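You operate a simulated robot arm through the tools that you are given. There is no shell and no other tool. Be economical: measure what you need, move in short steps, check, and stop when the job is done.

You run a simulated robot arm. Do the job below in one go: nothing can be reset, and whatever is moved stays where it is left.

JOB
Put the 60 % white packet from the top of the cloth-covered pile on top of the red paper cup there and the 70 % white packet in the small nest of the template board. Stack the blue short cup stack from the top of the roll table on top of the green short cup stack. The order is free.

It is judged by the outcome, as a careful person would: the job done as asked, and still so three seconds after it is handed in. It fails if anything else is knocked over, pushed out of place, dropped, spilled or broken. Flat cloth is picked up by pressing the open fingertips on it (5 to 10 N) and closing them slowly along it; thin cloth reads only 2 to 8 mm in the jaws.

ROBOT AND FRAMES
A 6-joint arm with a fingered hand on a trunk, on a base that drives. Base frame: it is fixed to the floor where the robot stands at the start and does not move with it; the origin is under the middle of the robot, x ahead of it, y to its left, z up. Lengths are in cm, angles in rad, forces in N, time in s.
With the tool pointing down near the work surface it reaches from about 24 to 56 cm from the robot's upright axis, wherever it stands. Its first joint turns from -2.897 to 2.897 rad. Places, roughly: short cup stack [325, -275, 75]; small nest of the template board [-100, 340, 80]. Payload 3.1 kg.
The TCP is the grasp point between the finger pads, 2.2 cm short of the fingertips. In the tool frame z runs along the fingers and y along their closing line. Largest opening 13.2 cm; the body of the gripper starts 6 cm behind the TCP. The gripper is a hand of 4 fingers: y runs from the thumb to the fingers, the wrist lies at [0, 0, -21.8] in the tool frame, and closing takes about 1.5 s.
Orientation is told as [roll, pitch, yaw] about the base's x, y, z axes, in that order, counted from this pose: with the fingers straight down and closing along the base's y, the tool's x points along the base's -x, its y along +y and its z along -z.

CONTROLS
- The arm moves only by the tool send_rows. Its argument "deltas" is a list that holds one entry, the list of rows, each a list of 7 numbers: the finger opening in cm, from 0 to 13.2, then the shift along the tool's x, y, z in cm, then the turn, a rotation vector about the tool's x, y, z in rad. In form: [[[fingers, x, y, z, rx, ry, rz], ...]]. A call has 1 to 10 rows; each row is the pose to reach, as a shift and turn from the pose commanded when the call began, along the tool's axes at that moment. A row lasts 0.2 s, in which the tool goes at most 5 cm and 0.15 rad; a call with a longer step from one row to the next is refused whole, and so is a gripper value outside its range. A pose out of reach is approached as far as the arm can. The call stops where the force on the tool passes 40 N (or 10 N more than at its start, if that is more) or the arm is blocked; 0.2 s more then pass. The fingers move at their own pace (about 15.3 cm/s each) and stop on an object; they squeeze with about 26 N. The grip force told is the motor's: it shows also when the fingers shut on nothing. Time passes only in rows, and 0.2 s behind the last, so rows that repeat a pose let the fingers close. The reply holds the time, the measured pose of the TCP, the force on the tool along the base axes, the opening and the grip force, in the units named above and with some noise, with the torque about the TCP (base axes, N m) and any sound that the robot's microphone picked up.
- Cameras (640 x 400 px; columns grow to the right, rows downward): "scene" is now at [1.15, 14.41, 141.04]; the picture's right is [-0.04, -1.00, 0.00], its down [-0.83, 0.03, -0.56] and it looks along [0.56, -0.02, -0.83] (base axes); focal length 269 px, centre (320, 200). "wrist" rides on the gripper at [5.3, -5.3, -8.4] in the tool frame; the picture's right is [0.71, 0.71, 0.00], its down [-0.53, 0.53, -0.67] and it looks along [-0.47, 0.47, 0.74] (tool axes); focal length 247 px, centre (320, 200). There is no depth. A picture from a camera that has moved, and an enlarged one, comes with that camera's place and axes in the base frame and with its lens.
- camera(camera): a new picture of that camera. No time passes.
- raise_lower(by): slides the trunk up (or, below 0, down) by that many cm; the arm and the scene camera ride with it, the base frame stays. It gives what a move gives, with no picture.
- roll_base(legs): drives the robot by 1 to 6 legs, each [ahead, left, turn to the left] in cm, cm and rad, along the robot's own axes; the way and the turn of a leg run together, so that a leg with both is an arc; at most 150 cm and 3.142 rad a leg. The arm and the cameras ride along, it lands a little off, and it stops where it bumps. It gives what a move gives.
- preshape(shape): the hand has 4 fingers and takes this shape, open, in about a second: jaw (thumb against the fingers, like two jaws); tri (thumb and two fingers); tip (a fingertip pinch); poke (one finger out to press); point (the index stretched); flat (the hand flat); cup (the hand cupped); fist (a fist). The gripper value then closes the fingers along that shape, each until it touches; the sizes above hold for jaw. It gives what a move gives, with no picture.
- turn_head(pan, tilt): turns the head with the scene camera to pan (to the left, within 2.705 rad either way) and tilt (down, from -0.506 to 1.204), counted from straight ahead of the robot. It gives what a move gives.
- zoom(camera, box): a new picture of the part [left, top, right, bottom] of that camera's present view, enlarged. No time passes.
- job_done(): hands the job in; it is judged then, once.

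Go step by step. Nothing tells you exact positions but the pictures and the camera data: compare them with the known pose of the tool, close in by small moves and look again before you grip or let go. The budget is 165 turns and 128 pictures, counting those below and the enlarged ones. Unless the task says otherwise, let go and move clear before handing in, and close with one line.

The tools are called by a JSON object that holds its "op" and its "data". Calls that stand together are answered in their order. send_rows: Moves the arm, as the interface text tells. Its arguments: {"type":"object","properties":{"deltas":{"type":"array","items":{"type":"array","items":{"type":"array","items":{"type":"number"}}}}},"required":["deltas"]} The other tools are called the same way: raise_lower (by) slides the trunk up or down; preshape (shape) gives the hand a shape; roll_base (legs) drives the base; turn_head (pan, tilt) turns the head that bears the scene camera; camera (camera) takes a picture; zoom (camera, box) takes an enlarged picture of a part of a camera's view; job_done () hands the job in.

At the start:

```text
clock: 0.0
tool_pos: [35.64, 1.02, 92.2]
tcp_rot: [-0.001, -0.001, 0.0]
wrist_force: [1.3, -0.3, -0.2]
wrist_torque: [0.02, -0.02, 0.0]
grip_width: 13.2
grip_force: 0.0
shape: jaw
trunk travel left (down, up): [-10.0, 28.6]
robot x, y, heading: [-0.09, 0.08, -0.003]
head pan, tilt: [-0.04, 0.977]
```

scene: 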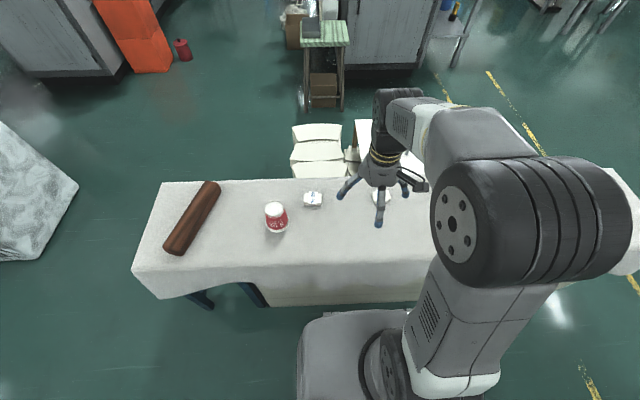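
wrist: 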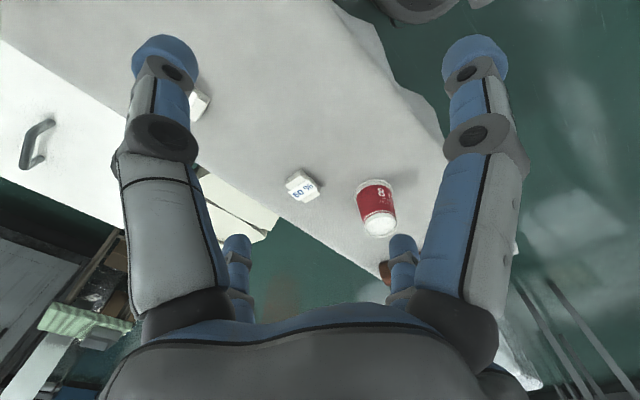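

I see a cloth-covered table ahead with a red paper cup, a "60 %" packet and another white item behind the arm. I'll zoom in on them before moving.

{"op": "zoom", "data": {"camera": "scene", "box": [240, 150, 440, 275]}}

{"op": "zoom", "data": {"camera": "wrist", "box": [180, 70, 440, 250]}}

```text
3.20 times, centred on (340, 212) of scene
camera zoom: at [1.15, 14.41, 141.04], right [-0.04, -1.0, 0.0], down [-0.83, 0.03, -0.56], along [0.56, -0.02, -0.83], focal length 862 px, centre (256, 160)
```

zoom: 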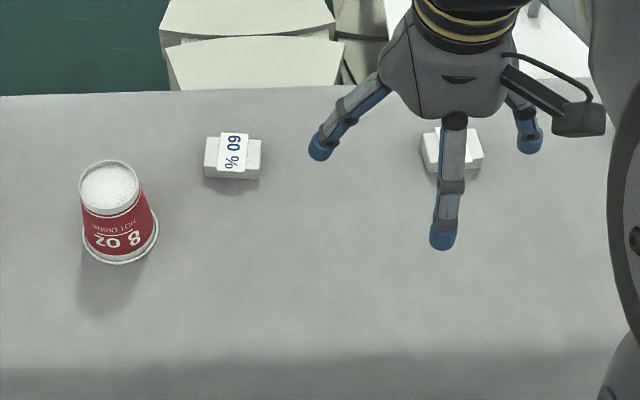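

```text
2.22 times, centred on (310, 160) of wrist
camera zoom: at [30.22, -4.36, 100.62], right [-0.71, 0.71, 0.0], down [0.53, 0.53, 0.67], along [0.47, 0.47, -0.74], focal length 549 px, centre (342, 289)
```

zoom: 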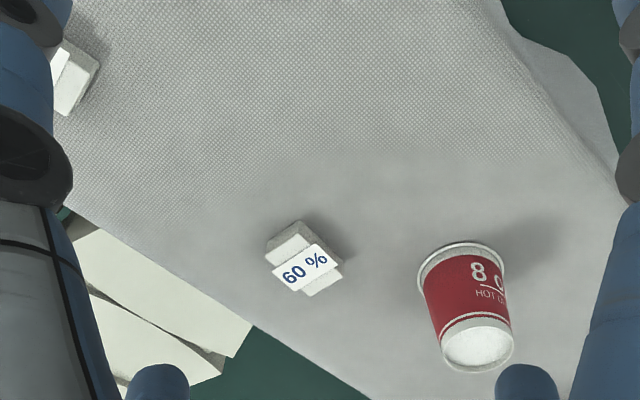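

The packet reading 60 % is near [54, 15], the inverted red cup near [46, 27], and another packet near [54, -9]. Next I look around the room.

{"op": "turn_head", "data": {"pan": -0.8, "tilt": 0.4}}

{"op": "camera", "data": {"camera": "scene"}}

{"op": "turn_head", "data": {"pan": 0.3, "tilt": 0.3}}

{"op": "camera", "data": {"camera": "scene"}}

{"op": "turn_head", "data": {"pan": 1.6, "tilt": 0.3}}

{"op": "camera", "data": {"camera": "scene"}}

{"op": "turn_head", "data": {"pan": 2.6, "tilt": 0.3}}

{"op": "camera", "data": {"camera": "scene"}}

```text
clock: 1.1
tool_pos: [35.66, 0.98, 92.18]
tcp_rot: [0.0, 0.001, 0.001]
wrist_force: [0.3, -0.5, -0.8]
wrist_torque: [0.0, 0.02, -0.03]
grip_width: 13.17
grip_force: 0.0
shape: jaw
trunk travel left (down, up): [-10.0, 28.6]
robot x, y, heading: [-0.05, 0.16, -0.0]
head pan, tilt: [-0.799, 0.4]
```

```text
123 pictures are left
camera scene: at [0.51, 8.06, 145.9], right [-0.72, -0.7, 0.0], down [-0.27, 0.28, -0.92], along [0.64, -0.66, -0.39], focal length 269 px, centre (320, 200)
```

scene: 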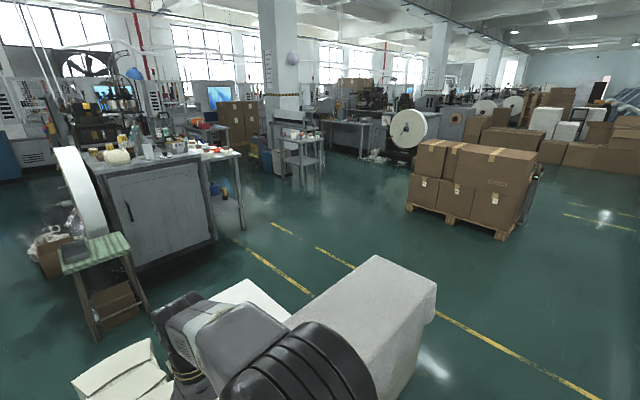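

```text
clock: 2.4
tool_pos: [35.68, 1.05, 92.29]
tcp_rot: [0.002, 0.0, 0.0]
wrist_force: [-0.5, 0.2, -0.1]
wrist_torque: [0.02, 0.0, 0.01]
grip_width: 13.18
grip_force: 0.1
shape: jaw
trunk travel left (down, up): [-10.0, 28.6]
robot x, y, heading: [0.11, 0.31, 0.001]
head pan, tilt: [0.3, 0.3]
```

```text
122 pictures are left
camera scene: at [2.97, 17.45, 146.83], right [0.29, -0.96, 0.0], down [-0.28, -0.09, -0.96], along [0.91, 0.28, -0.3], focal length 269 px, centre (320, 200)
```

scene: 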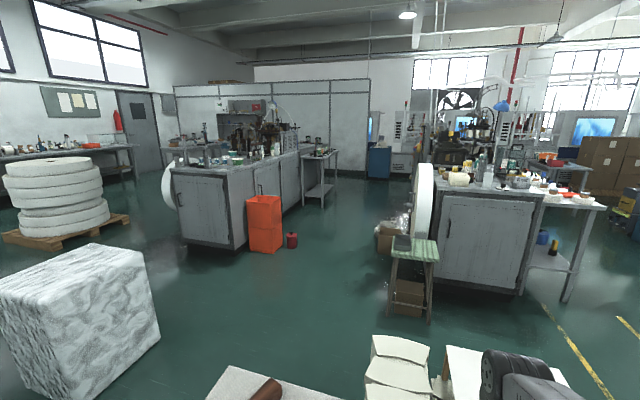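

```text
clock: 3.9
tool_pos: [35.7, 1.06, 92.32]
tcp_rot: [0.0, 0.001, -0.001]
wrist_force: [0.1, -0.5, 0.1]
wrist_torque: [0.0, 0.02, 0.0]
grip_width: 13.18
grip_force: 0.0
shape: jaw
trunk travel left (down, up): [-10.0, 28.6]
robot x, y, heading: [-0.04, 0.04, 0.003]
head pan, tilt: [1.6, 0.3]
```

```text
121 pictures are left
camera scene: at [-6.22, 24.03, 146.83], right [1.0, 0.03, 0.0], down [0.01, -0.3, -0.96], along [-0.03, 0.95, -0.3], focal length 269 px, centre (320, 200)
```

scene: 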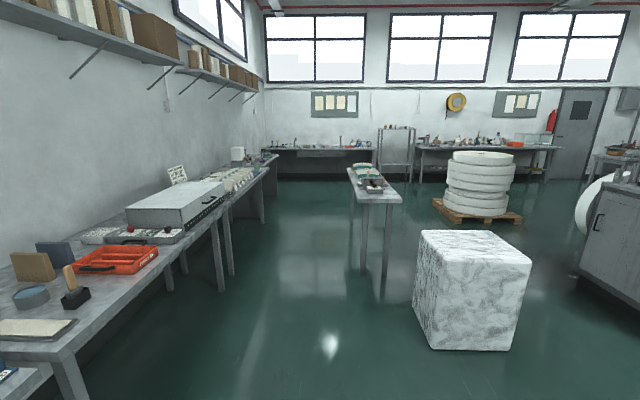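

```text
clock: 5.2
tool_pos: [35.54, 1.1, 92.26]
tcp_rot: [-0.002, 0.002, -0.001]
wrist_force: [0.6, 1.5, 0.1]
wrist_torque: [0.03, -0.02, -0.02]
grip_width: 13.19
grip_force: 0.1
shape: jaw
trunk travel left (down, up): [-10.0, 28.6]
robot x, y, heading: [0.0, -0.03, 0.002]
head pan, tilt: [2.601, 0.3]
```

```text
120 pictures are left
camera scene: at [-13.95, 19.51, 146.83], right [0.52, 0.86, 0.0], down [0.25, -0.15, -0.96], along [-0.82, 0.49, -0.3], focal length 269 px, centre (320, 200)
```

scene: 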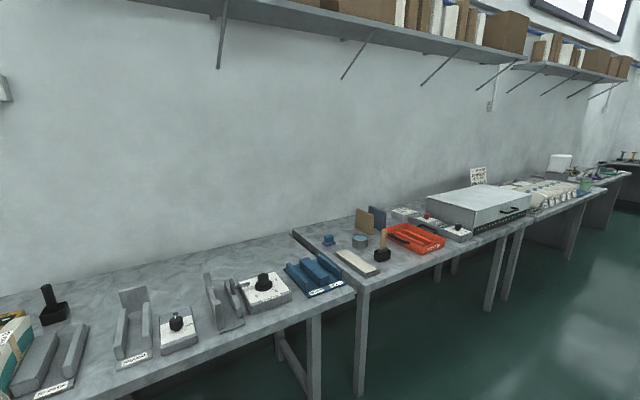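

The roll table lies right-front, and the template board far left along the wall. First I drive left to face the 60 % packet and look again.

{"op": "roll_base", "data": {"legs": [[0, 15, 0], [2, 0, 0]]}}

{"op": "turn_head", "data": {"pan": 0.0, "tilt": 1.0}}

{"op": "camera", "data": {"camera": "scene"}}

{"op": "camera", "data": {"camera": "wrist"}}

```text
clock: 6.9
tool_pos: [37.81, 16.22, 92.19]
tcp_rot: [-0.001, 0.002, 0.002]
wrist_force: [-0.3, 0.0, 0.1]
wrist_torque: [0.0, 0.06, 0.01]
grip_width: 13.18
grip_force: 0.1
shape: jaw
trunk travel left (down, up): [-10.0, 28.6]
robot x, y, heading: [2.0, 15.01, -0.0]
head pan, tilt: [2.601, 0.3]
```

```text
clock: 9.3
tool_pos: [37.51, 16.14, 92.28]
tcp_rot: [0.0, 0.0, 0.003]
wrist_force: [0.1, -0.4, 0.2]
wrist_torque: [0.01, 0.0, -0.01]
grip_width: 13.19
grip_force: 0.1
shape: jaw
trunk travel left (down, up): [-10.0, 28.6]
robot x, y, heading: [1.73, 15.03, 0.002]
head pan, tilt: [0.0, 1.0]
```

```text
119 pictures are left
camera scene: at [2.97, 29.7, 140.88], right [0.0, -1.0, 0.0], down [-0.84, 0.0, -0.54], along [0.54, 0.0, -0.84], focal length 269 px, centre (320, 200)
```

scene: 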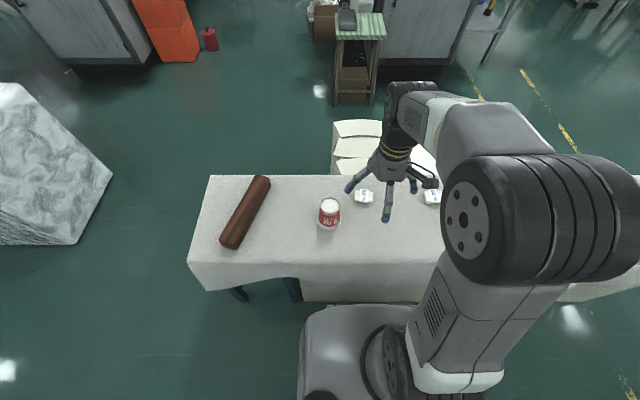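

```text
118 pictures are left
camera wrist: at [32.21, 10.68, 100.62], right [-0.71, 0.71, 0.0], down [0.53, 0.53, 0.67], along [0.47, 0.47, -0.74], focal length 247 px, centre (320, 200)
```

wrist: 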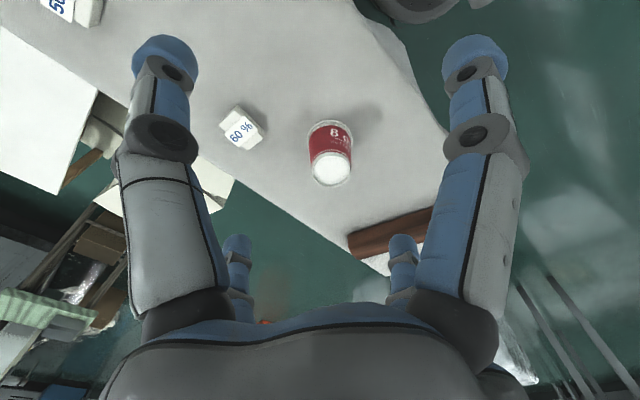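

The second packet's label looks like "50". I'll zoom in on it.

{"op": "zoom", "data": {"camera": "wrist", "box": [0, 0, 280, 175]}}

{"op": "zoom", "data": {"camera": "scene", "box": [280, 150, 480, 275]}}

```text
2.29 times, centred on (140, 88) of wrist
camera zoom: at [32.21, 10.68, 100.62], right [-0.71, 0.71, 0.0], down [0.53, 0.53, 0.67], along [0.47, 0.47, -0.74], focal length 564 px, centre (731, 457)
```

zoom: 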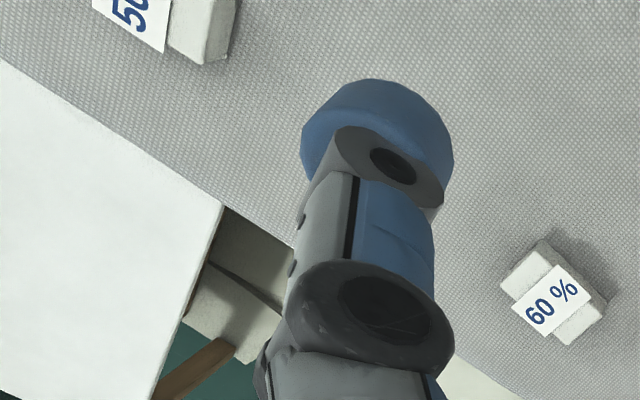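

```text
3.20 times, centred on (380, 212) of scene
camera zoom: at [2.97, 29.7, 140.88], right [0.0, -1.0, 0.0], down [-0.84, 0.0, -0.54], along [0.54, 0.0, -0.84], focal length 862 px, centre (128, 160)
```

zoom: 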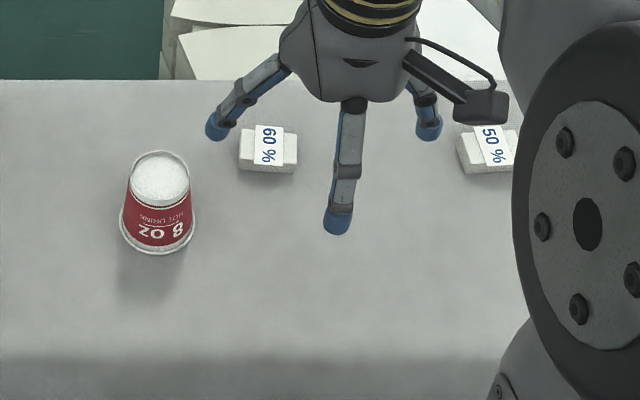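

The second packet is 50 %, so the 70 % one is probably behind the arm. I'll test how the hand closes in the jaw shape in free air.

{"op": "preshape", "data": {"shape": "jaw"}}

{"op": "send_rows", "data": {"deltas": [[[6, 0, 0, 0, 0, 0, 0], [6, 0, 0, 0, 0, 0, 0], [6, 0, 0, 0, 0, 0, 0], [6, 0, 0, 0, 0, 0, 0]]]}}

{"op": "camera", "data": {"camera": "wrist"}}

{"op": "zoom", "data": {"camera": "scene", "box": [300, 100, 460, 200]}}

```text
clock: 10.2
tool_pos: [37.53, 15.99, 92.27]
tcp_rot: [0.0, 0.0, 0.002]
wrist_force: [-0.8, -0.1, -0.3]
wrist_torque: [-0.01, 0.03, 0.0]
grip_width: 13.19
grip_force: 0.0
shape: jaw
trunk travel left (down, up): [-10.0, 28.6]
robot x, y, heading: [1.93, 14.71, 0.002]
head pan, tilt: [0.0, 1.0]
```

```text
clock: 11.2
tool_pos: [37.52, 16.2, 92.28]
tcp_rot: [-0.001, 0.001, 0.0]
wrist_force: [-0.8, 0.1, 0.1]
wrist_torque: [0.04, -0.01, 0.04]
grip_width: 6.06
grip_force: 0.1
shape: jaw
trunk travel left (down, up): [-10.0, 28.6]
robot x, y, heading: [2.03, 14.84, 0.0]
head pan, tilt: [0.0, 1.0]
```

```text
115 pictures are left
camera wrist: at [32.21, 10.68, 100.62], right [-0.71, 0.71, 0.0], down [0.53, 0.53, 0.67], along [0.47, 0.47, -0.74], focal length 247 px, centre (320, 200)
```

wrist: 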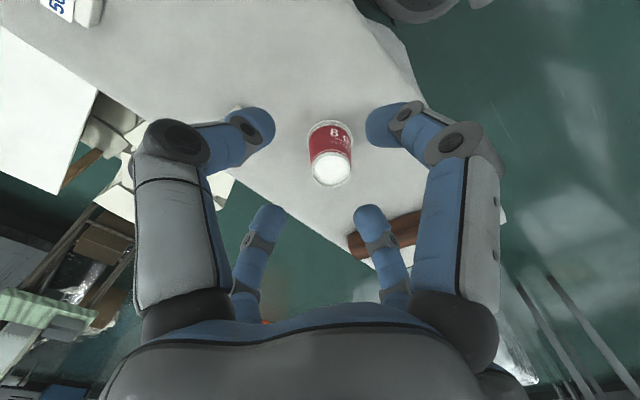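

```text
4.00 times, centred on (380, 150) of scene
camera zoom: at [2.97, 29.69, 140.88], right [0.0, -1.0, 0.0], down [-0.84, 0.0, -0.54], along [0.54, 0.0, -0.84], focal length 1077 px, centre (80, 400)
```

zoom: 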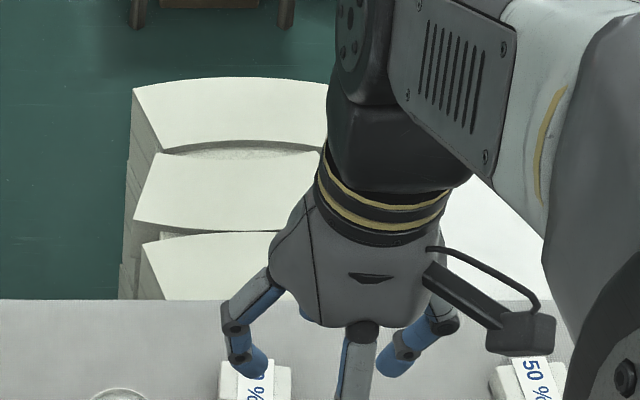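

The four fingers close radially towards the centre, so a grip along y with the tips just above the packet's bottom works. I move above the 60 % packet at about [53.5, 14.7].

{"op": "send_rows", "data": {"deltas": [[[9, -4, -0.35, 2.5, 0, 0, 0], [9, -8, -0.7, 5, 0, 0, 0], [9, -12, -1.05, 7.5, 0, 0, 0], [9, -16, -1.4, 10, 0, 0, 0], [9, -16, -1.4, 14, 0, 0, 0], [9, -16, -1.4, 18, 0, 0, 0], [9, -16, -1.4, 18, 0, 0, 0]]]}}

{"op": "camera", "data": {"camera": "wrist"}}

{"op": "zoom", "data": {"camera": "scene", "box": [280, 120, 480, 245]}}

```text
clock: 12.8
tool_pos: [53.65, 14.77, 74.25]
tcp_rot: [-0.002, 0.0, 0.002]
wrist_force: [0.0, 0.2, -0.1]
wrist_torque: [0.02, 0.01, 0.01]
grip_width: 8.98
grip_force: 0.1
shape: jaw
trunk travel left (down, up): [-10.0, 28.6]
robot x, y, heading: [1.82, 15.23, 0.007]
head pan, tilt: [0.0, 1.0]
```

```text
113 pictures are left
camera wrist: at [48.26, 9.39, 82.61], right [-0.71, 0.71, 0.0], down [0.53, 0.53, 0.67], along [0.47, 0.47, -0.74], focal length 247 px, centre (320, 200)
```

wrist: 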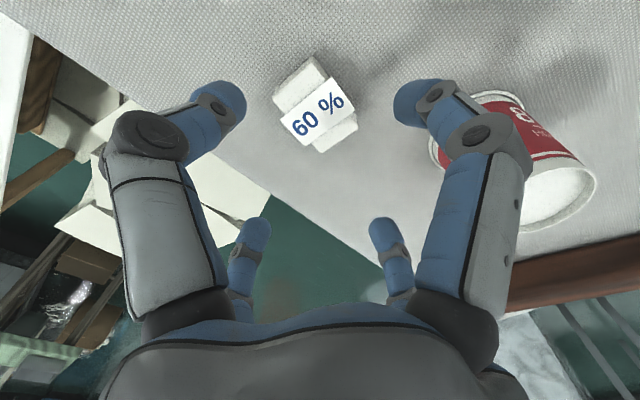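

```text
3.20 times, centred on (380, 182) of scene
camera zoom: at [2.96, 29.69, 140.88], right [0.0, -1.0, 0.0], down [-0.84, 0.0, -0.54], along [0.54, 0.0, -0.84], focal length 862 px, centre (128, 256)
```

zoom: 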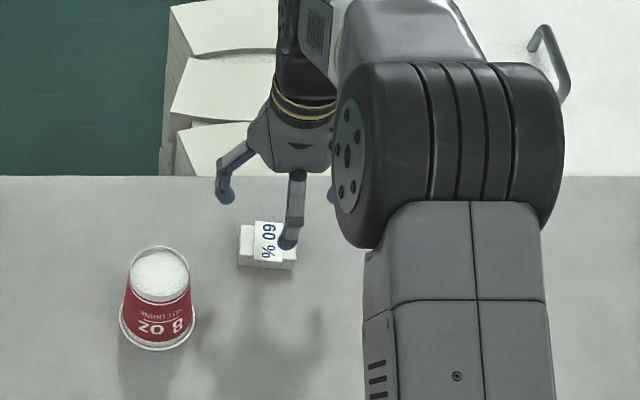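

The hand is above the packet; I zoom in to refine its centre and height.

{"op": "zoom", "data": {"camera": "wrist", "box": [240, 40, 400, 170]}}

```text
3.08 times, centred on (320, 105) of wrist
camera zoom: at [48.26, 9.39, 82.61], right [-0.71, 0.71, 0.0], down [0.53, 0.53, 0.67], along [0.47, 0.47, -0.74], focal length 760 px, centre (320, 492)
```

zoom: 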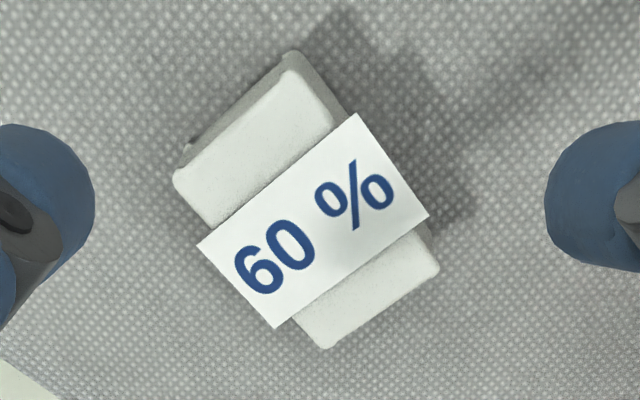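

Packet centre is about [53.8, 14.6], turned about 0.1 rad clockwise. I descend to just above the cloth with the fingers open.

{"op": "send_rows", "data": {"deltas": [[[9, -0.15, -0.15, 3, 0, 0, 0.06], [9, -0.15, -0.15, 6, 0, 0, 0.12], [9, -0.15, -0.15, 8, 0, 0, 0.12], [9, -0.15, -0.15, 9.3, 0, 0, 0.12], [9, -0.15, -0.15, 9.3, 0, 0, 0.12]]]}}

{"op": "camera", "data": {"camera": "wrist"}}

{"op": "zoom", "data": {"camera": "scene", "box": [300, 140, 460, 240]}}

```text
clock: 14.0
tool_pos: [53.66, 14.55, 64.87]
tcp_rot: [0.0, 0.001, -0.117]
wrist_force: [0.1, -0.2, 0.0]
wrist_torque: [0.02, 0.0, 0.0]
grip_width: 8.98
grip_force: 0.0
shape: jaw
trunk travel left (down, up): [-10.0, 28.6]
robot x, y, heading: [1.92, 15.18, 0.002]
head pan, tilt: [0.0, 1.0]
```

```text
110 pictures are left
camera wrist: at [47.76, 9.85, 73.3], right [-0.62, 0.79, 0.0], down [0.58, 0.46, 0.67], along [0.53, 0.41, -0.74], focal length 247 px, centre (320, 200)
```

wrist: 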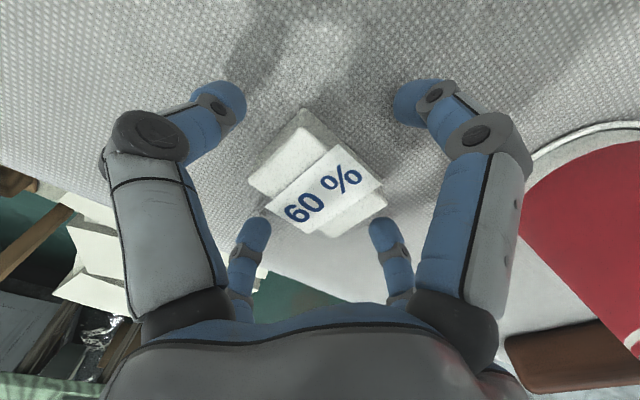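

```text
4.00 times, centred on (380, 190) of scene
camera zoom: at [2.98, 29.69, 140.88], right [0.0, -1.0, 0.0], down [-0.84, 0.0, -0.54], along [0.54, 0.0, -0.84], focal length 1077 px, centre (80, 240)
```

zoom: 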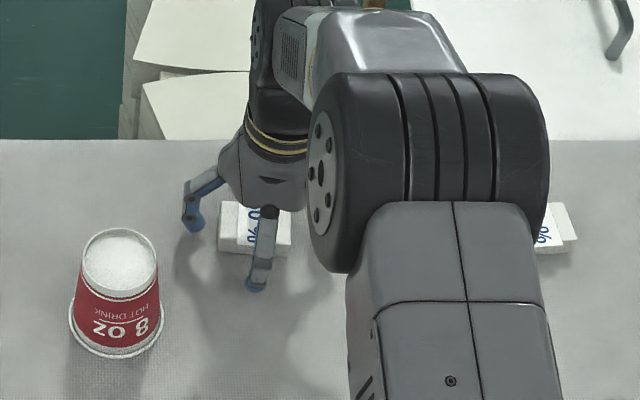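

The packet sits centred between the fingers. I close slowly.

{"op": "send_rows", "data": {"deltas": [[[8, 0, 0, 0.2, 0, 0, 0], [7, 0, 0, 0.2, 0, 0, 0], [6, 0, 0, 0.2, 0, 0, 0], [5, 0, 0, 0.2, 0, 0, 0], [4, 0, 0, 0.2, 0, 0, 0], [3, 0, 0, 0.2, 0, 0, 0], [2, 0, 0, 0.2, 0, 0, 0], [2, 0, 0, 0.2, 0, 0, 0]]]}}

{"op": "camera", "data": {"camera": "wrist"}}

```text
clock: 15.8
tool_pos: [53.84, 14.65, 64.77]
tcp_rot: [0.001, 0.0, -0.118]
wrist_force: [0.0, -0.2, -0.1]
wrist_torque: [-0.04, -0.01, 0.01]
grip_width: 4.83
grip_force: 26.7
shape: jaw
trunk travel left (down, up): [-10.0, 28.6]
robot x, y, heading: [1.87, 15.23, 0.0]
head pan, tilt: [0.0, 1.0]
```

```text
108 pictures are left
camera wrist: at [47.76, 9.87, 73.11], right [-0.62, 0.79, 0.0], down [0.58, 0.46, 0.67], along [0.53, 0.41, -0.74], focal length 247 px, centre (320, 200)
```

wrist: 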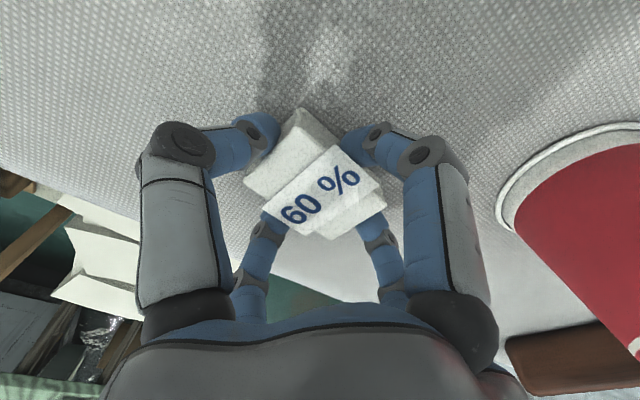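

Gripped. I lift 12 cm and check that the packet came along.

{"op": "send_rows", "data": {"deltas": [[[2, 0, 0, -1, 0, 0, 0], [2, 0, 0, -4, 0, 0, 0], [2, 0, 0, -8, 0, 0, 0], [2, 0, 0, -12, 0, 0, 0], [2, 0, 0, -15, 0, 0, 0], [2, 0, 0, -15, 0, 0, 0]]]}}

{"op": "camera", "data": {"camera": "wrist"}}

{"op": "zoom", "data": {"camera": "scene", "box": [280, 120, 440, 240]}}

```text
clock: 17.2
tool_pos: [53.8, 14.63, 79.83]
tcp_rot: [0.001, -0.001, -0.119]
wrist_force: [0.1, -0.3, -0.6]
wrist_torque: [0.02, -0.02, 0.0]
grip_width: 4.84
grip_force: 26.1
shape: jaw
trunk travel left (down, up): [-10.0, 28.6]
robot x, y, heading: [2.13, 15.08, 0.001]
head pan, tilt: [0.0, 1.0]
```

```text
107 pictures are left
camera wrist: at [47.82, 9.81, 88.15], right [-0.62, 0.79, 0.0], down [0.58, 0.46, 0.67], along [0.52, 0.41, -0.74], focal length 247 px, centre (320, 200)
```

wrist: 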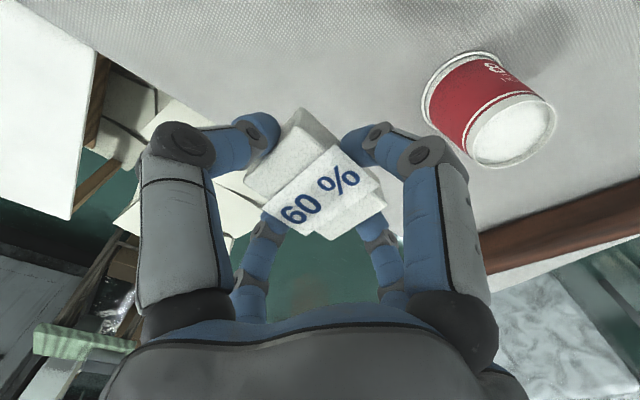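

```text
3.33 times, centred on (360, 180) of scene
camera zoom: at [2.99, 29.69, 140.88], right [0.0, -1.0, 0.0], down [-0.84, 0.0, -0.54], along [0.54, 0.0, -0.84], focal length 898 px, centre (187, 267)
```

zoom: 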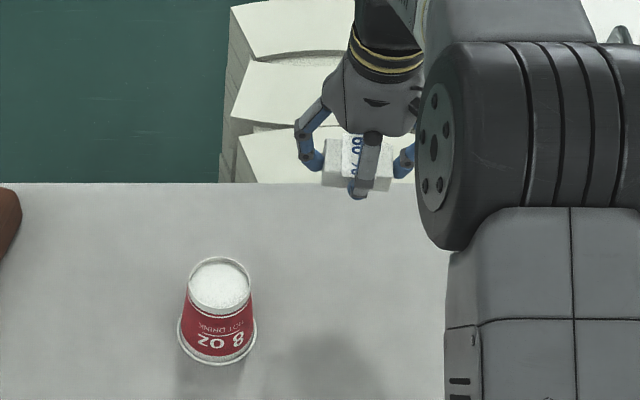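

The packet is held. The cup top is near [45.7, 26.4, 71.4], so I move above it.

{"op": "send_rows", "data": {"deltas": [[[2, 2.36, 2.69, 0, 0, 0, 0], [2, 4.72, 5.38, 0, 0, 0, 0], [2, 7.07, 8.07, 0, 0, 0, 0], [2, 9.43, 10.76, 0, 0, 0, 0], [2, 9.43, 10.76, 2.3, 0, 0, 0], [2, 9.43, 10.76, 2.3, 0, 0, 0]]]}}

{"op": "camera", "data": {"camera": "wrist"}}

{"op": "zoom", "data": {"camera": "scene", "box": [260, 140, 420, 240]}}

```text
clock: 18.6
tool_pos: [45.67, 26.15, 77.47]
tcp_rot: [0.0, 0.0, -0.119]
wrist_force: [0.5, 0.0, -0.2]
wrist_torque: [-0.01, -0.01, 0.01]
grip_width: 4.84
grip_force: 26.0
shape: jaw
trunk travel left (down, up): [-10.0, 28.6]
robot x, y, heading: [2.27, 15.28, 0.001]
head pan, tilt: [0.0, 1.0]
```

```text
105 pictures are left
camera wrist: at [39.71, 21.55, 85.78], right [-0.62, 0.79, 0.0], down [0.58, 0.46, 0.67], along [0.53, 0.41, -0.74], focal length 247 px, centre (320, 200)
```

wrist: 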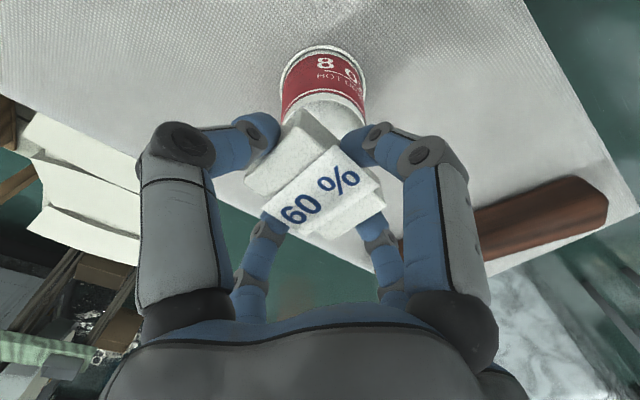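

```text
4.00 times, centred on (340, 190) of scene
camera zoom: at [2.97, 29.7, 140.88], right [0.0, -1.0, 0.0], down [-0.84, 0.0, -0.54], along [0.54, 0.0, -0.84], focal length 1077 px, centre (240, 240)
```

zoom: 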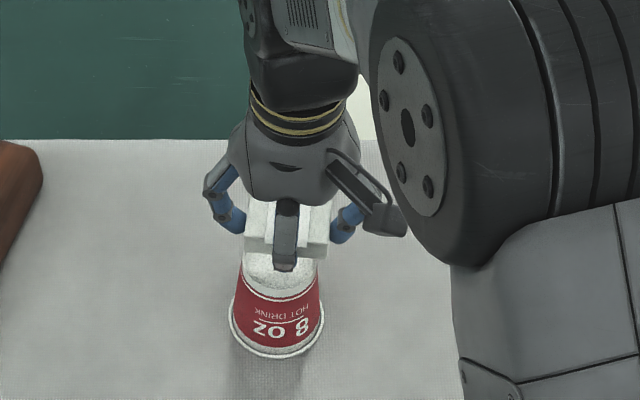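

The packet is about 0.5 cm off in y. I correct that and descend to just above the cup top.

{"op": "send_rows", "data": {"deltas": [[[2, 0.25, 0.42, 0, 0, 0, 0], [2, 0.25, 0.42, 1, 0, 0, 0], [2, 0.25, 0.42, 2, 0, 0, 0], [2, 0.25, 0.42, 2.6, 0, 0, 0], [2, 0.25, 0.42, 2.6, 0, 0, 0]]]}}

{"op": "zoom", "data": {"camera": "wrist", "box": [220, 30, 420, 250]}}

{"op": "zoom", "data": {"camera": "scene", "box": [290, 160, 370, 235]}}

```text
clock: 19.8
tool_pos: [45.53, 26.71, 74.84]
tcp_rot: [-0.001, 0.0, -0.119]
wrist_force: [0.6, -0.4, -0.2]
wrist_torque: [-0.04, 0.02, 0.0]
grip_width: 4.82
grip_force: 26.2
shape: jaw
trunk travel left (down, up): [-10.0, 28.6]
robot x, y, heading: [1.75, 14.94, 0.001]
head pan, tilt: [0.0, 1.0]
```

```text
1.82 times, centred on (320, 140) of wrist
camera zoom: at [39.44, 22.03, 83.17], right [-0.62, 0.79, 0.0], down [0.58, 0.46, 0.67], along [0.53, 0.41, -0.74], focal length 449 px, centre (320, 309)
```

zoom: 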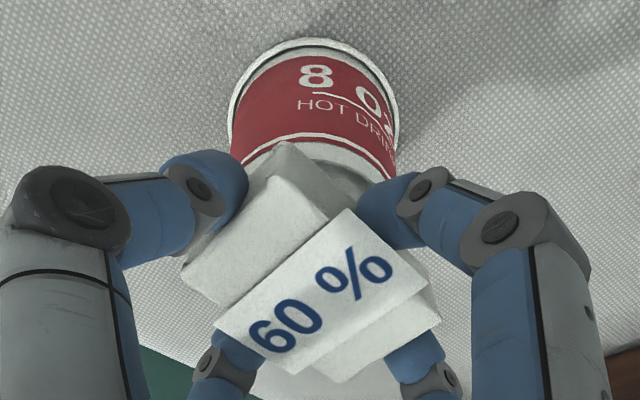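

```text
5.33 times, centred on (330, 198) of scene
camera zoom: at [2.98, 29.7, 140.88], right [0.0, -1.0, 0.0], down [-0.84, 0.0, -0.54], along [0.54, 0.0, -0.84], focal length 1436 px, centre (267, 213)
```

zoom: 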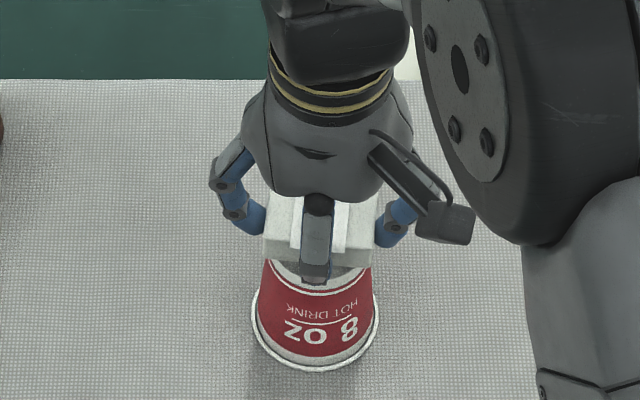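

Alignment looks good in both views. I lower in small steps and watch for contact.

{"op": "send_rows", "data": {"deltas": [[[2, 0, 0, 0.2, 0, 0, 0], [2, 0, 0, 0.4, 0, 0, 0], [2, 0, 0, 0.4, 0, 0, 0]]]}}

{"op": "send_rows", "data": {"deltas": [[[2, 0, 0, 0.1, 0, 0, 0], [2, 0, 0, 0.2, 0, 0, 0], [2, 0, 0, 0.2, 0, 0, 0]]]}}

{"op": "zoom", "data": {"camera": "scene", "box": [290, 160, 370, 235]}}

```text
clock: 20.6
tool_pos: [45.63, 26.79, 74.44]
tcp_rot: [0.0, 0.0, -0.118]
wrist_force: [1.1, -0.5, -0.1]
wrist_torque: [-0.02, -0.03, 0.01]
grip_width: 4.83
grip_force: 25.9
shape: jaw
trunk travel left (down, up): [-10.0, 28.6]
robot x, y, heading: [1.64, 14.86, 0.007]
head pan, tilt: [0.0, 1.0]
```

```text
clock: 21.4
tool_pos: [45.41, 26.77, 74.08]
tcp_rot: [0.0, 0.001, -0.12]
wrist_force: [0.3, 0.3, 0.2]
wrist_torque: [0.02, 0.01, -0.02]
grip_width: 4.85
grip_force: 25.5
shape: jaw
trunk travel left (down, up): [-10.0, 28.6]
robot x, y, heading: [2.0, 14.87, -0.002]
head pan, tilt: [0.0, 1.0]
```

```text
5.33 times, centred on (330, 198) of scene
camera zoom: at [2.98, 29.7, 140.88], right [0.0, -1.0, 0.0], down [-0.84, 0.0, -0.54], along [0.54, 0.0, -0.84], focal length 1436 px, centre (267, 213)
```

zoom: 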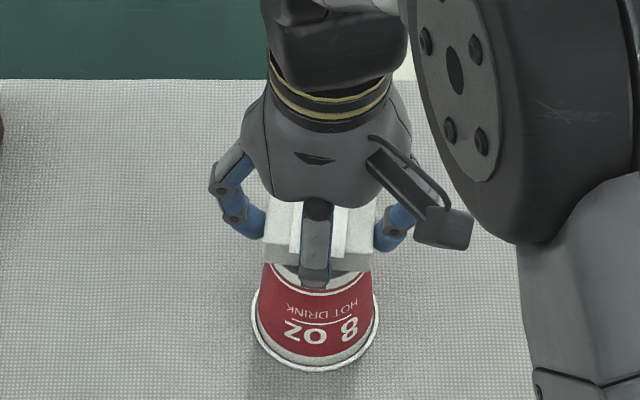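

No contact yet; I keep lowering in 0.2 cm steps.

{"op": "send_rows", "data": {"deltas": [[[2, 0, 0, 0.1, 0, 0, 0], [2, 0, 0, 0.2, 0, 0, 0], [2, 0, 0, 0.2, 0, 0, 0]]]}}

{"op": "send_rows", "data": {"deltas": [[[2, 0, 0, 0.1, 0, 0, 0], [2, 0, 0, 0.15, 0, 0, 0], [2, 0, 0, 0.15, 0, 0, 0]]]}}

{"op": "zoom", "data": {"camera": "scene", "box": [290, 160, 370, 235]}}

```text
clock: 22.2
tool_pos: [45.38, 26.85, 73.97]
tcp_rot: [0.0, 0.0, -0.12]
wrist_force: [0.2, 0.5, -0.8]
wrist_torque: [-0.02, 0.04, -0.02]
grip_width: 4.83
grip_force: 25.8
shape: jaw
trunk travel left (down, up): [-10.0, 28.6]
robot x, y, heading: [2.15, 14.85, 0.004]
head pan, tilt: [0.0, 1.0]
```

```text
clock: 23.0
tool_pos: [45.42, 26.84, 73.91]
tcp_rot: [0.0, 0.001, -0.118]
wrist_force: [-0.4, 0.3, 1.6]
wrist_torque: [-0.05, -0.01, 0.01]
grip_width: 4.85
grip_force: 25.8
shape: jaw
trunk travel left (down, up): [-10.0, 28.6]
robot x, y, heading: [2.07, 15.02, 0.003]
head pan, tilt: [0.0, 1.0]
```

```text
5.33 times, centred on (330, 198) of scene
camera zoom: at [2.96, 29.69, 140.88], right [0.0, -1.0, 0.0], down [-0.84, 0.0, -0.54], along [0.54, 0.0, -0.84], focal length 1436 px, centre (267, 213)
```

zoom: 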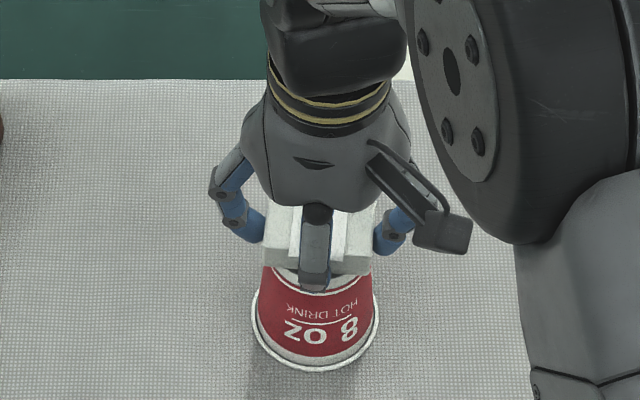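

A slight upward force is showing. One more small step down to confirm contact.

{"op": "send_rows", "data": {"deltas": [[[2, 0, 0, 0.1, 0, 0, 0], [2, 0, 0, 0.15, 0, 0, 0], [2, 0, 0, 0.15, 0, 0, 0]]]}}

```text
clock: 23.8
tool_pos: [45.41, 26.78, 73.86]
tcp_rot: [0.0, -0.003, -0.12]
wrist_force: [1.1, 0.2, 9.5]
wrist_torque: [-0.09, -0.01, -0.01]
grip_width: 4.86
grip_force: 25.9
shape: jaw
trunk travel left (down, up): [-10.0, 28.6]
robot x, y, heading: [2.1, 15.14, 0.004]
head pan, tilt: [0.0, 1.0]
```

Contact is confirmed at 9.5 N. I ease off slightly, open slowly, then look before rising.

{"op": "send_rows", "data": {"deltas": [[[2, 0, 0, -0.1, 0, 0, 0], [4.6, 0, 0, -0.1, 0, 0, 0], [5.2, 0, 0, -0.1, 0, 0, 0], [5.8, 0, 0, -0.1, 0, 0, 0], [6.4, 0, 0, -0.1, 0, 0, 0], [7.2, 0, 0, -0.1, 0, 0, 0], [8, 0, 0, -0.1, 0, 0, 0], [9, 0, 0, -0.1, 0, 0, 0], [9, 0, 0, -0.1, 0, 0, 0]]]}}

{"op": "camera", "data": {"camera": "wrist"}}

{"op": "zoom", "data": {"camera": "scene", "box": [290, 160, 370, 235]}}

```text
clock: 25.8
tool_pos: [45.45, 26.87, 73.76]
tcp_rot: [0.0, 0.0, -0.118]
wrist_force: [0.0, 0.4, -0.5]
wrist_torque: [-0.04, 0.03, -0.03]
grip_width: 8.95
grip_force: 0.0
shape: jaw
trunk travel left (down, up): [-10.0, 28.6]
robot x, y, heading: [1.98, 15.08, 0.003]
head pan, tilt: [0.0, 1.0]
```

```text
99 pictures are left
camera wrist: at [39.44, 22.07, 82.23], right [-0.62, 0.79, 0.0], down [0.58, 0.46, 0.67], along [0.53, 0.41, -0.74], focal length 247 px, centre (320, 200)
```

wrist: 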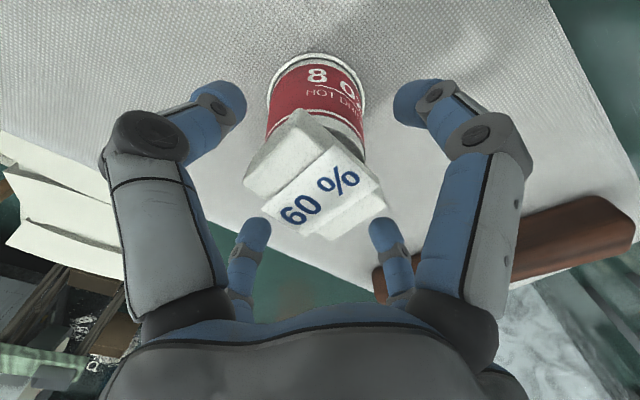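

```text
5.33 times, centred on (330, 198) of scene
camera zoom: at [2.98, 29.7, 140.88], right [0.0, -1.0, 0.0], down [-0.84, 0.0, -0.54], along [0.54, 0.0, -0.84], focal length 1436 px, centre (267, 213)
```

zoom: 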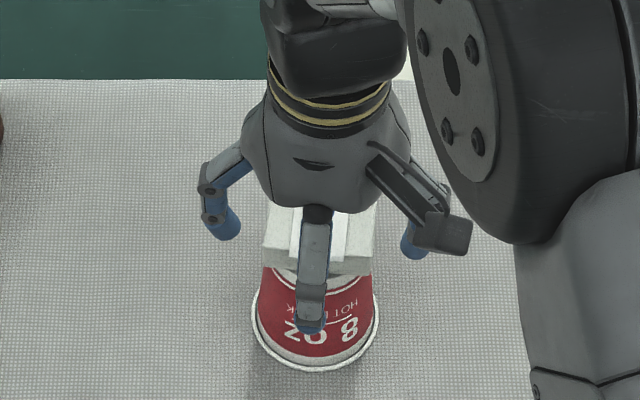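

The packet rests on the cup and the fingers are clear. I rise straight up, then swing back and check.

{"op": "send_rows", "data": {"deltas": [[[9, 0, 0, -2, 0, 0, 0], [9, 0, 0, -5, 0, 0, 0], [9, 0, 0, -9, 0, 0, 0], [9, 0, 0, -13, 0, 0, 0], [9, 0, 0, -17, 0, 0, 0], [9, 4, -3, -18, 0, 0, -0.1], [9, 7, -6, -18, 0, 0, -0.12], [9, 9, -10, -18, 0, 0, -0.12], [9, 9, -14, -18, 0, 0, -0.12]]]}}

{"op": "camera", "data": {"camera": "scene"}}

{"op": "zoom", "data": {"camera": "scene", "box": [290, 160, 370, 235]}}

```text
refused: row 6 steps farther than a row can; nothing moved
```

```text
97 pictures are left
camera scene: at [2.98, 29.7, 140.88], right [0.0, -1.0, 0.0], down [-0.84, 0.0, -0.54], along [0.54, 0.0, -0.84], focal length 269 px, centre (320, 200)
```

scene: 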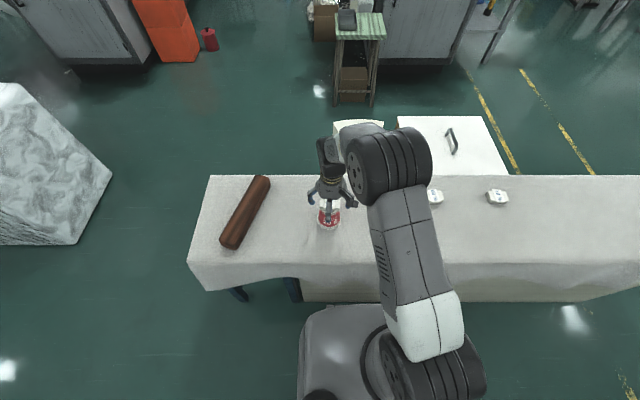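

```text
5.33 times, centred on (330, 198) of scene
camera zoom: at [2.98, 29.7, 140.88], right [0.0, -1.0, 0.0], down [-0.84, 0.0, -0.54], along [0.54, 0.0, -0.84], focal length 1436 px, centre (267, 213)
```

zoom: 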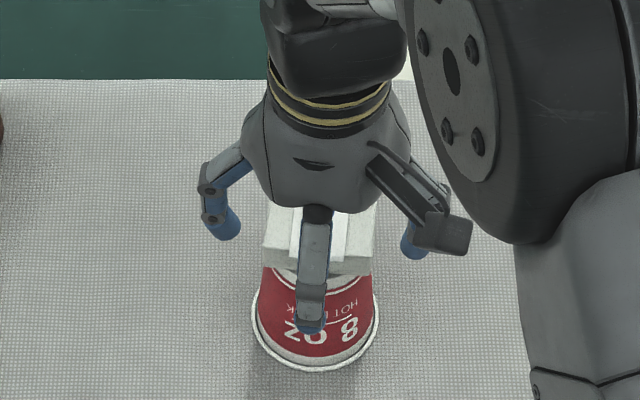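

A third packet is visible further right, near [53.5, -30], and is likely the 70 % one. I retry the retreat with a gentler step.

{"op": "send_rows", "data": {"deltas": [[[9, 0, 0, -2, 0, 0, 0], [9, 0, 0, -5, 0, 0, 0], [9, 0, 0, -9, 0, 0, 0], [9, 0, 0, -13, 0, 0, 0], [9, 0, 0, -17, 0, 0, 0], [9, 3, -2, -18, 0, 0, -0.1], [9, 6, -5, -18, 0, 0, -0.12], [9, 8, -9, -18, 0, 0, -0.12], [9, 8, -13, -18, 0, 0, -0.12]]]}}

{"op": "zoom", "data": {"camera": "scene", "box": [290, 160, 370, 235]}}

{"op": "zoom", "data": {"camera": "scene", "box": [420, 170, 540, 245]}}

```text
clock: 27.8
tool_pos: [35.89, 15.0, 91.81]
tcp_rot: [-0.001, 0.0, 0.002]
wrist_force: [0.2, -0.8, -0.5]
wrist_torque: [0.03, 0.01, 0.01]
grip_width: 8.95
grip_force: 0.1
shape: jaw
trunk travel left (down, up): [-10.0, 28.6]
robot x, y, heading: [1.98, 14.92, -0.0]
head pan, tilt: [0.0, 1.0]
```

```text
5.33 times, centred on (330, 198) of scene
camera zoom: at [2.98, 29.65, 140.88], right [0.0, -1.0, 0.0], down [-0.84, 0.0, -0.54], along [0.54, 0.0, -0.84], focal length 1436 px, centre (267, 213)
```

zoom: 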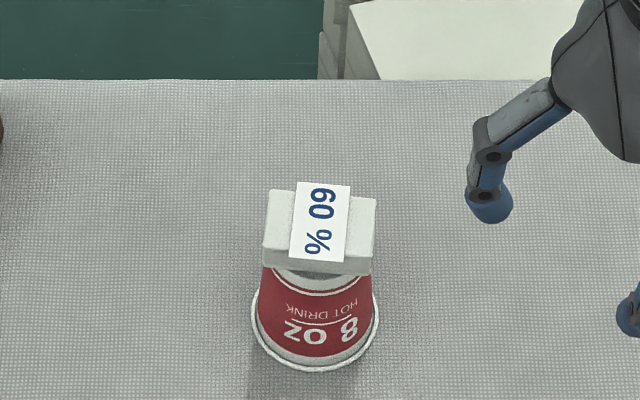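

```text
5.33 times, centred on (480, 208) of scene
camera zoom: at [2.98, 29.65, 140.88], right [0.0, -1.0, 0.0], down [-0.84, 0.0, -0.54], along [0.54, 0.0, -0.84], focal length 1436 px, centre (-533, 160)
```

zoom: 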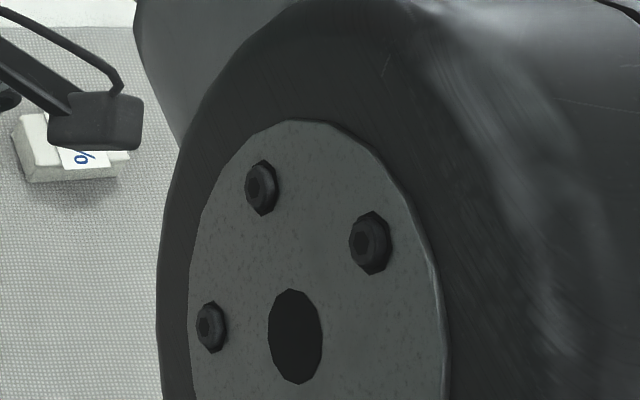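

The 60 % packet stands well on the cup. I drive 44 cm right to face the next packet.

{"op": "roll_base", "data": {"legs": [[0, -45, 0]]}}

{"op": "camera", "data": {"camera": "wrist"}}

{"op": "zoom", "data": {"camera": "scene", "box": [260, 140, 460, 265]}}

```text
clock: 30.5
tool_pos: [36.01, -30.47, 91.85]
tcp_rot: [-0.002, -0.002, 0.001]
wrist_force: [0.3, 0.1, 0.1]
wrist_torque: [-0.01, 0.0, -0.04]
grip_width: 8.98
grip_force: 0.0
shape: jaw
trunk travel left (down, up): [-10.0, 28.6]
robot x, y, heading: [2.16, -30.46, 0.002]
head pan, tilt: [0.0, 1.0]
```

```text
93 pictures are left
camera wrist: at [30.58, -35.94, 100.16], right [-0.71, 0.71, 0.0], down [0.53, 0.53, 0.67], along [0.47, 0.47, -0.74], focal length 247 px, centre (320, 200)
```

wrist: 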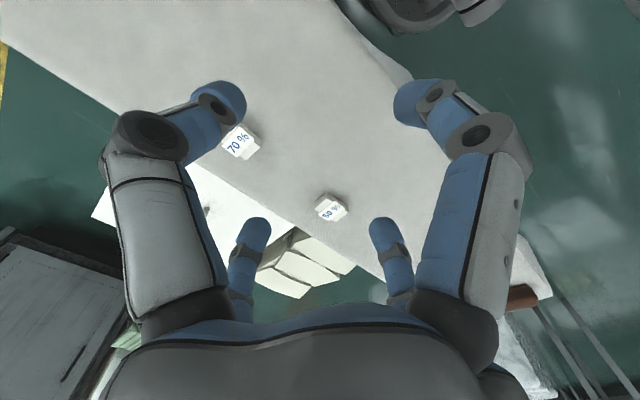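

```text
3.20 times, centred on (360, 202) of scene
camera zoom: at [3.03, -15.81, 140.89], right [0.0, -1.0, 0.0], down [-0.84, 0.0, -0.54], along [0.54, 0.0, -0.84], focal length 862 px, centre (192, 192)
```

zoom: 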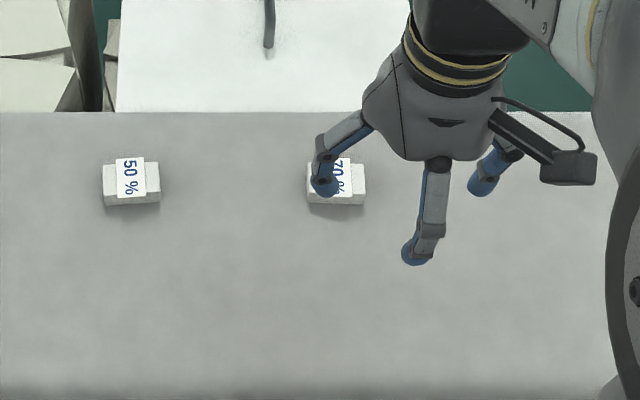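

The 70 % packet is at about [53.7, -31.3]. I move above it.

{"op": "send_rows", "data": {"deltas": [[[9, -4, -0.2, 2, 0, 0, 0], [9, -8, -0.4, 4, 0, 0, 0], [9, -12, -0.6, 6, 0, 0, 0], [9, -16, -0.8, 8, 0, 0, 0], [9, -17.7, -0.8, 12, 0, 0, 0], [9, -17.7, -0.8, 15, 0, 0, 0], [9, -17.7, -0.8, 18, 0, 0, 0], [9, -17.7, -0.8, 18, 0, 0, 0]]]}}

{"op": "zoom", "data": {"camera": "wrist", "box": [240, 40, 400, 170]}}

```text
clock: 32.3
tool_pos: [53.75, -31.3, 73.69]
tcp_rot: [0.0, 0.0, 0.0]
wrist_force: [-0.2, 0.2, 0.1]
wrist_torque: [-0.02, 0.0, 0.0]
grip_width: 8.98
grip_force: 0.0
shape: jaw
trunk travel left (down, up): [-10.0, 28.6]
robot x, y, heading: [2.11, -30.58, -0.0]
head pan, tilt: [0.0, 1.0]
```

```text
3.08 times, centred on (320, 105) of wrist
camera zoom: at [48.34, -36.73, 82.05], right [-0.71, 0.71, 0.0], down [0.53, 0.53, 0.67], along [0.47, 0.47, -0.74], focal length 760 px, centre (320, 492)
```

zoom: 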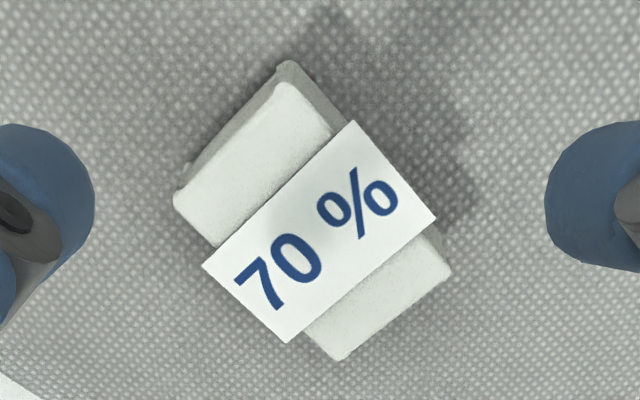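

Packet centre is about [53.9, -31.3] and nearly square to the tool. I descend and close as before.

{"op": "send_rows", "data": {"deltas": [[[9, -0.15, 0, 3, 0, 0, 0.045], [9, -0.15, 0, 6, 0, 0, 0.045], [9, -0.15, 0, 8, 0, 0, 0.045], [9, -0.15, 0, 9.0, 0, 0, 0.045], [9, -0.15, 0, 9.0, 0, 0, 0.045]]]}}

{"op": "camera", "data": {"camera": "wrist"}}

```text
clock: 33.5
tool_pos: [53.76, -31.28, 64.76]
tcp_rot: [0.0, 0.0, -0.045]
wrist_force: [-0.1, -0.4, 0.4]
wrist_torque: [0.01, -0.01, 0.02]
grip_width: 8.96
grip_force: 0.1
shape: jaw
trunk travel left (down, up): [-10.0, 28.6]
robot x, y, heading: [1.98, -30.71, 0.001]
head pan, tilt: [0.0, 1.0]
```

```text
90 pictures are left
camera wrist: at [48.2, -36.43, 73.08], right [-0.67, 0.74, 0.0], down [0.55, 0.5, 0.67], along [0.49, 0.45, -0.74], focal length 247 px, centre (320, 200)
```

wrist: 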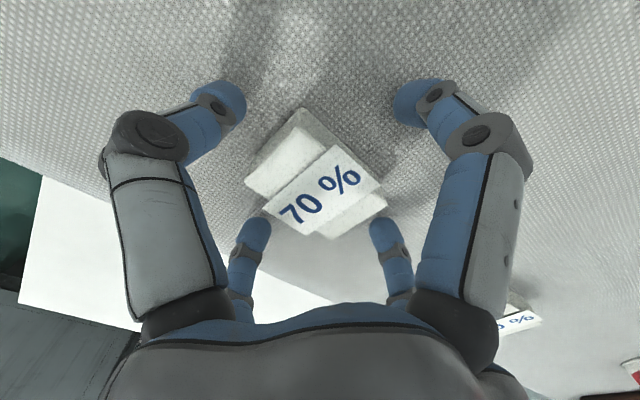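

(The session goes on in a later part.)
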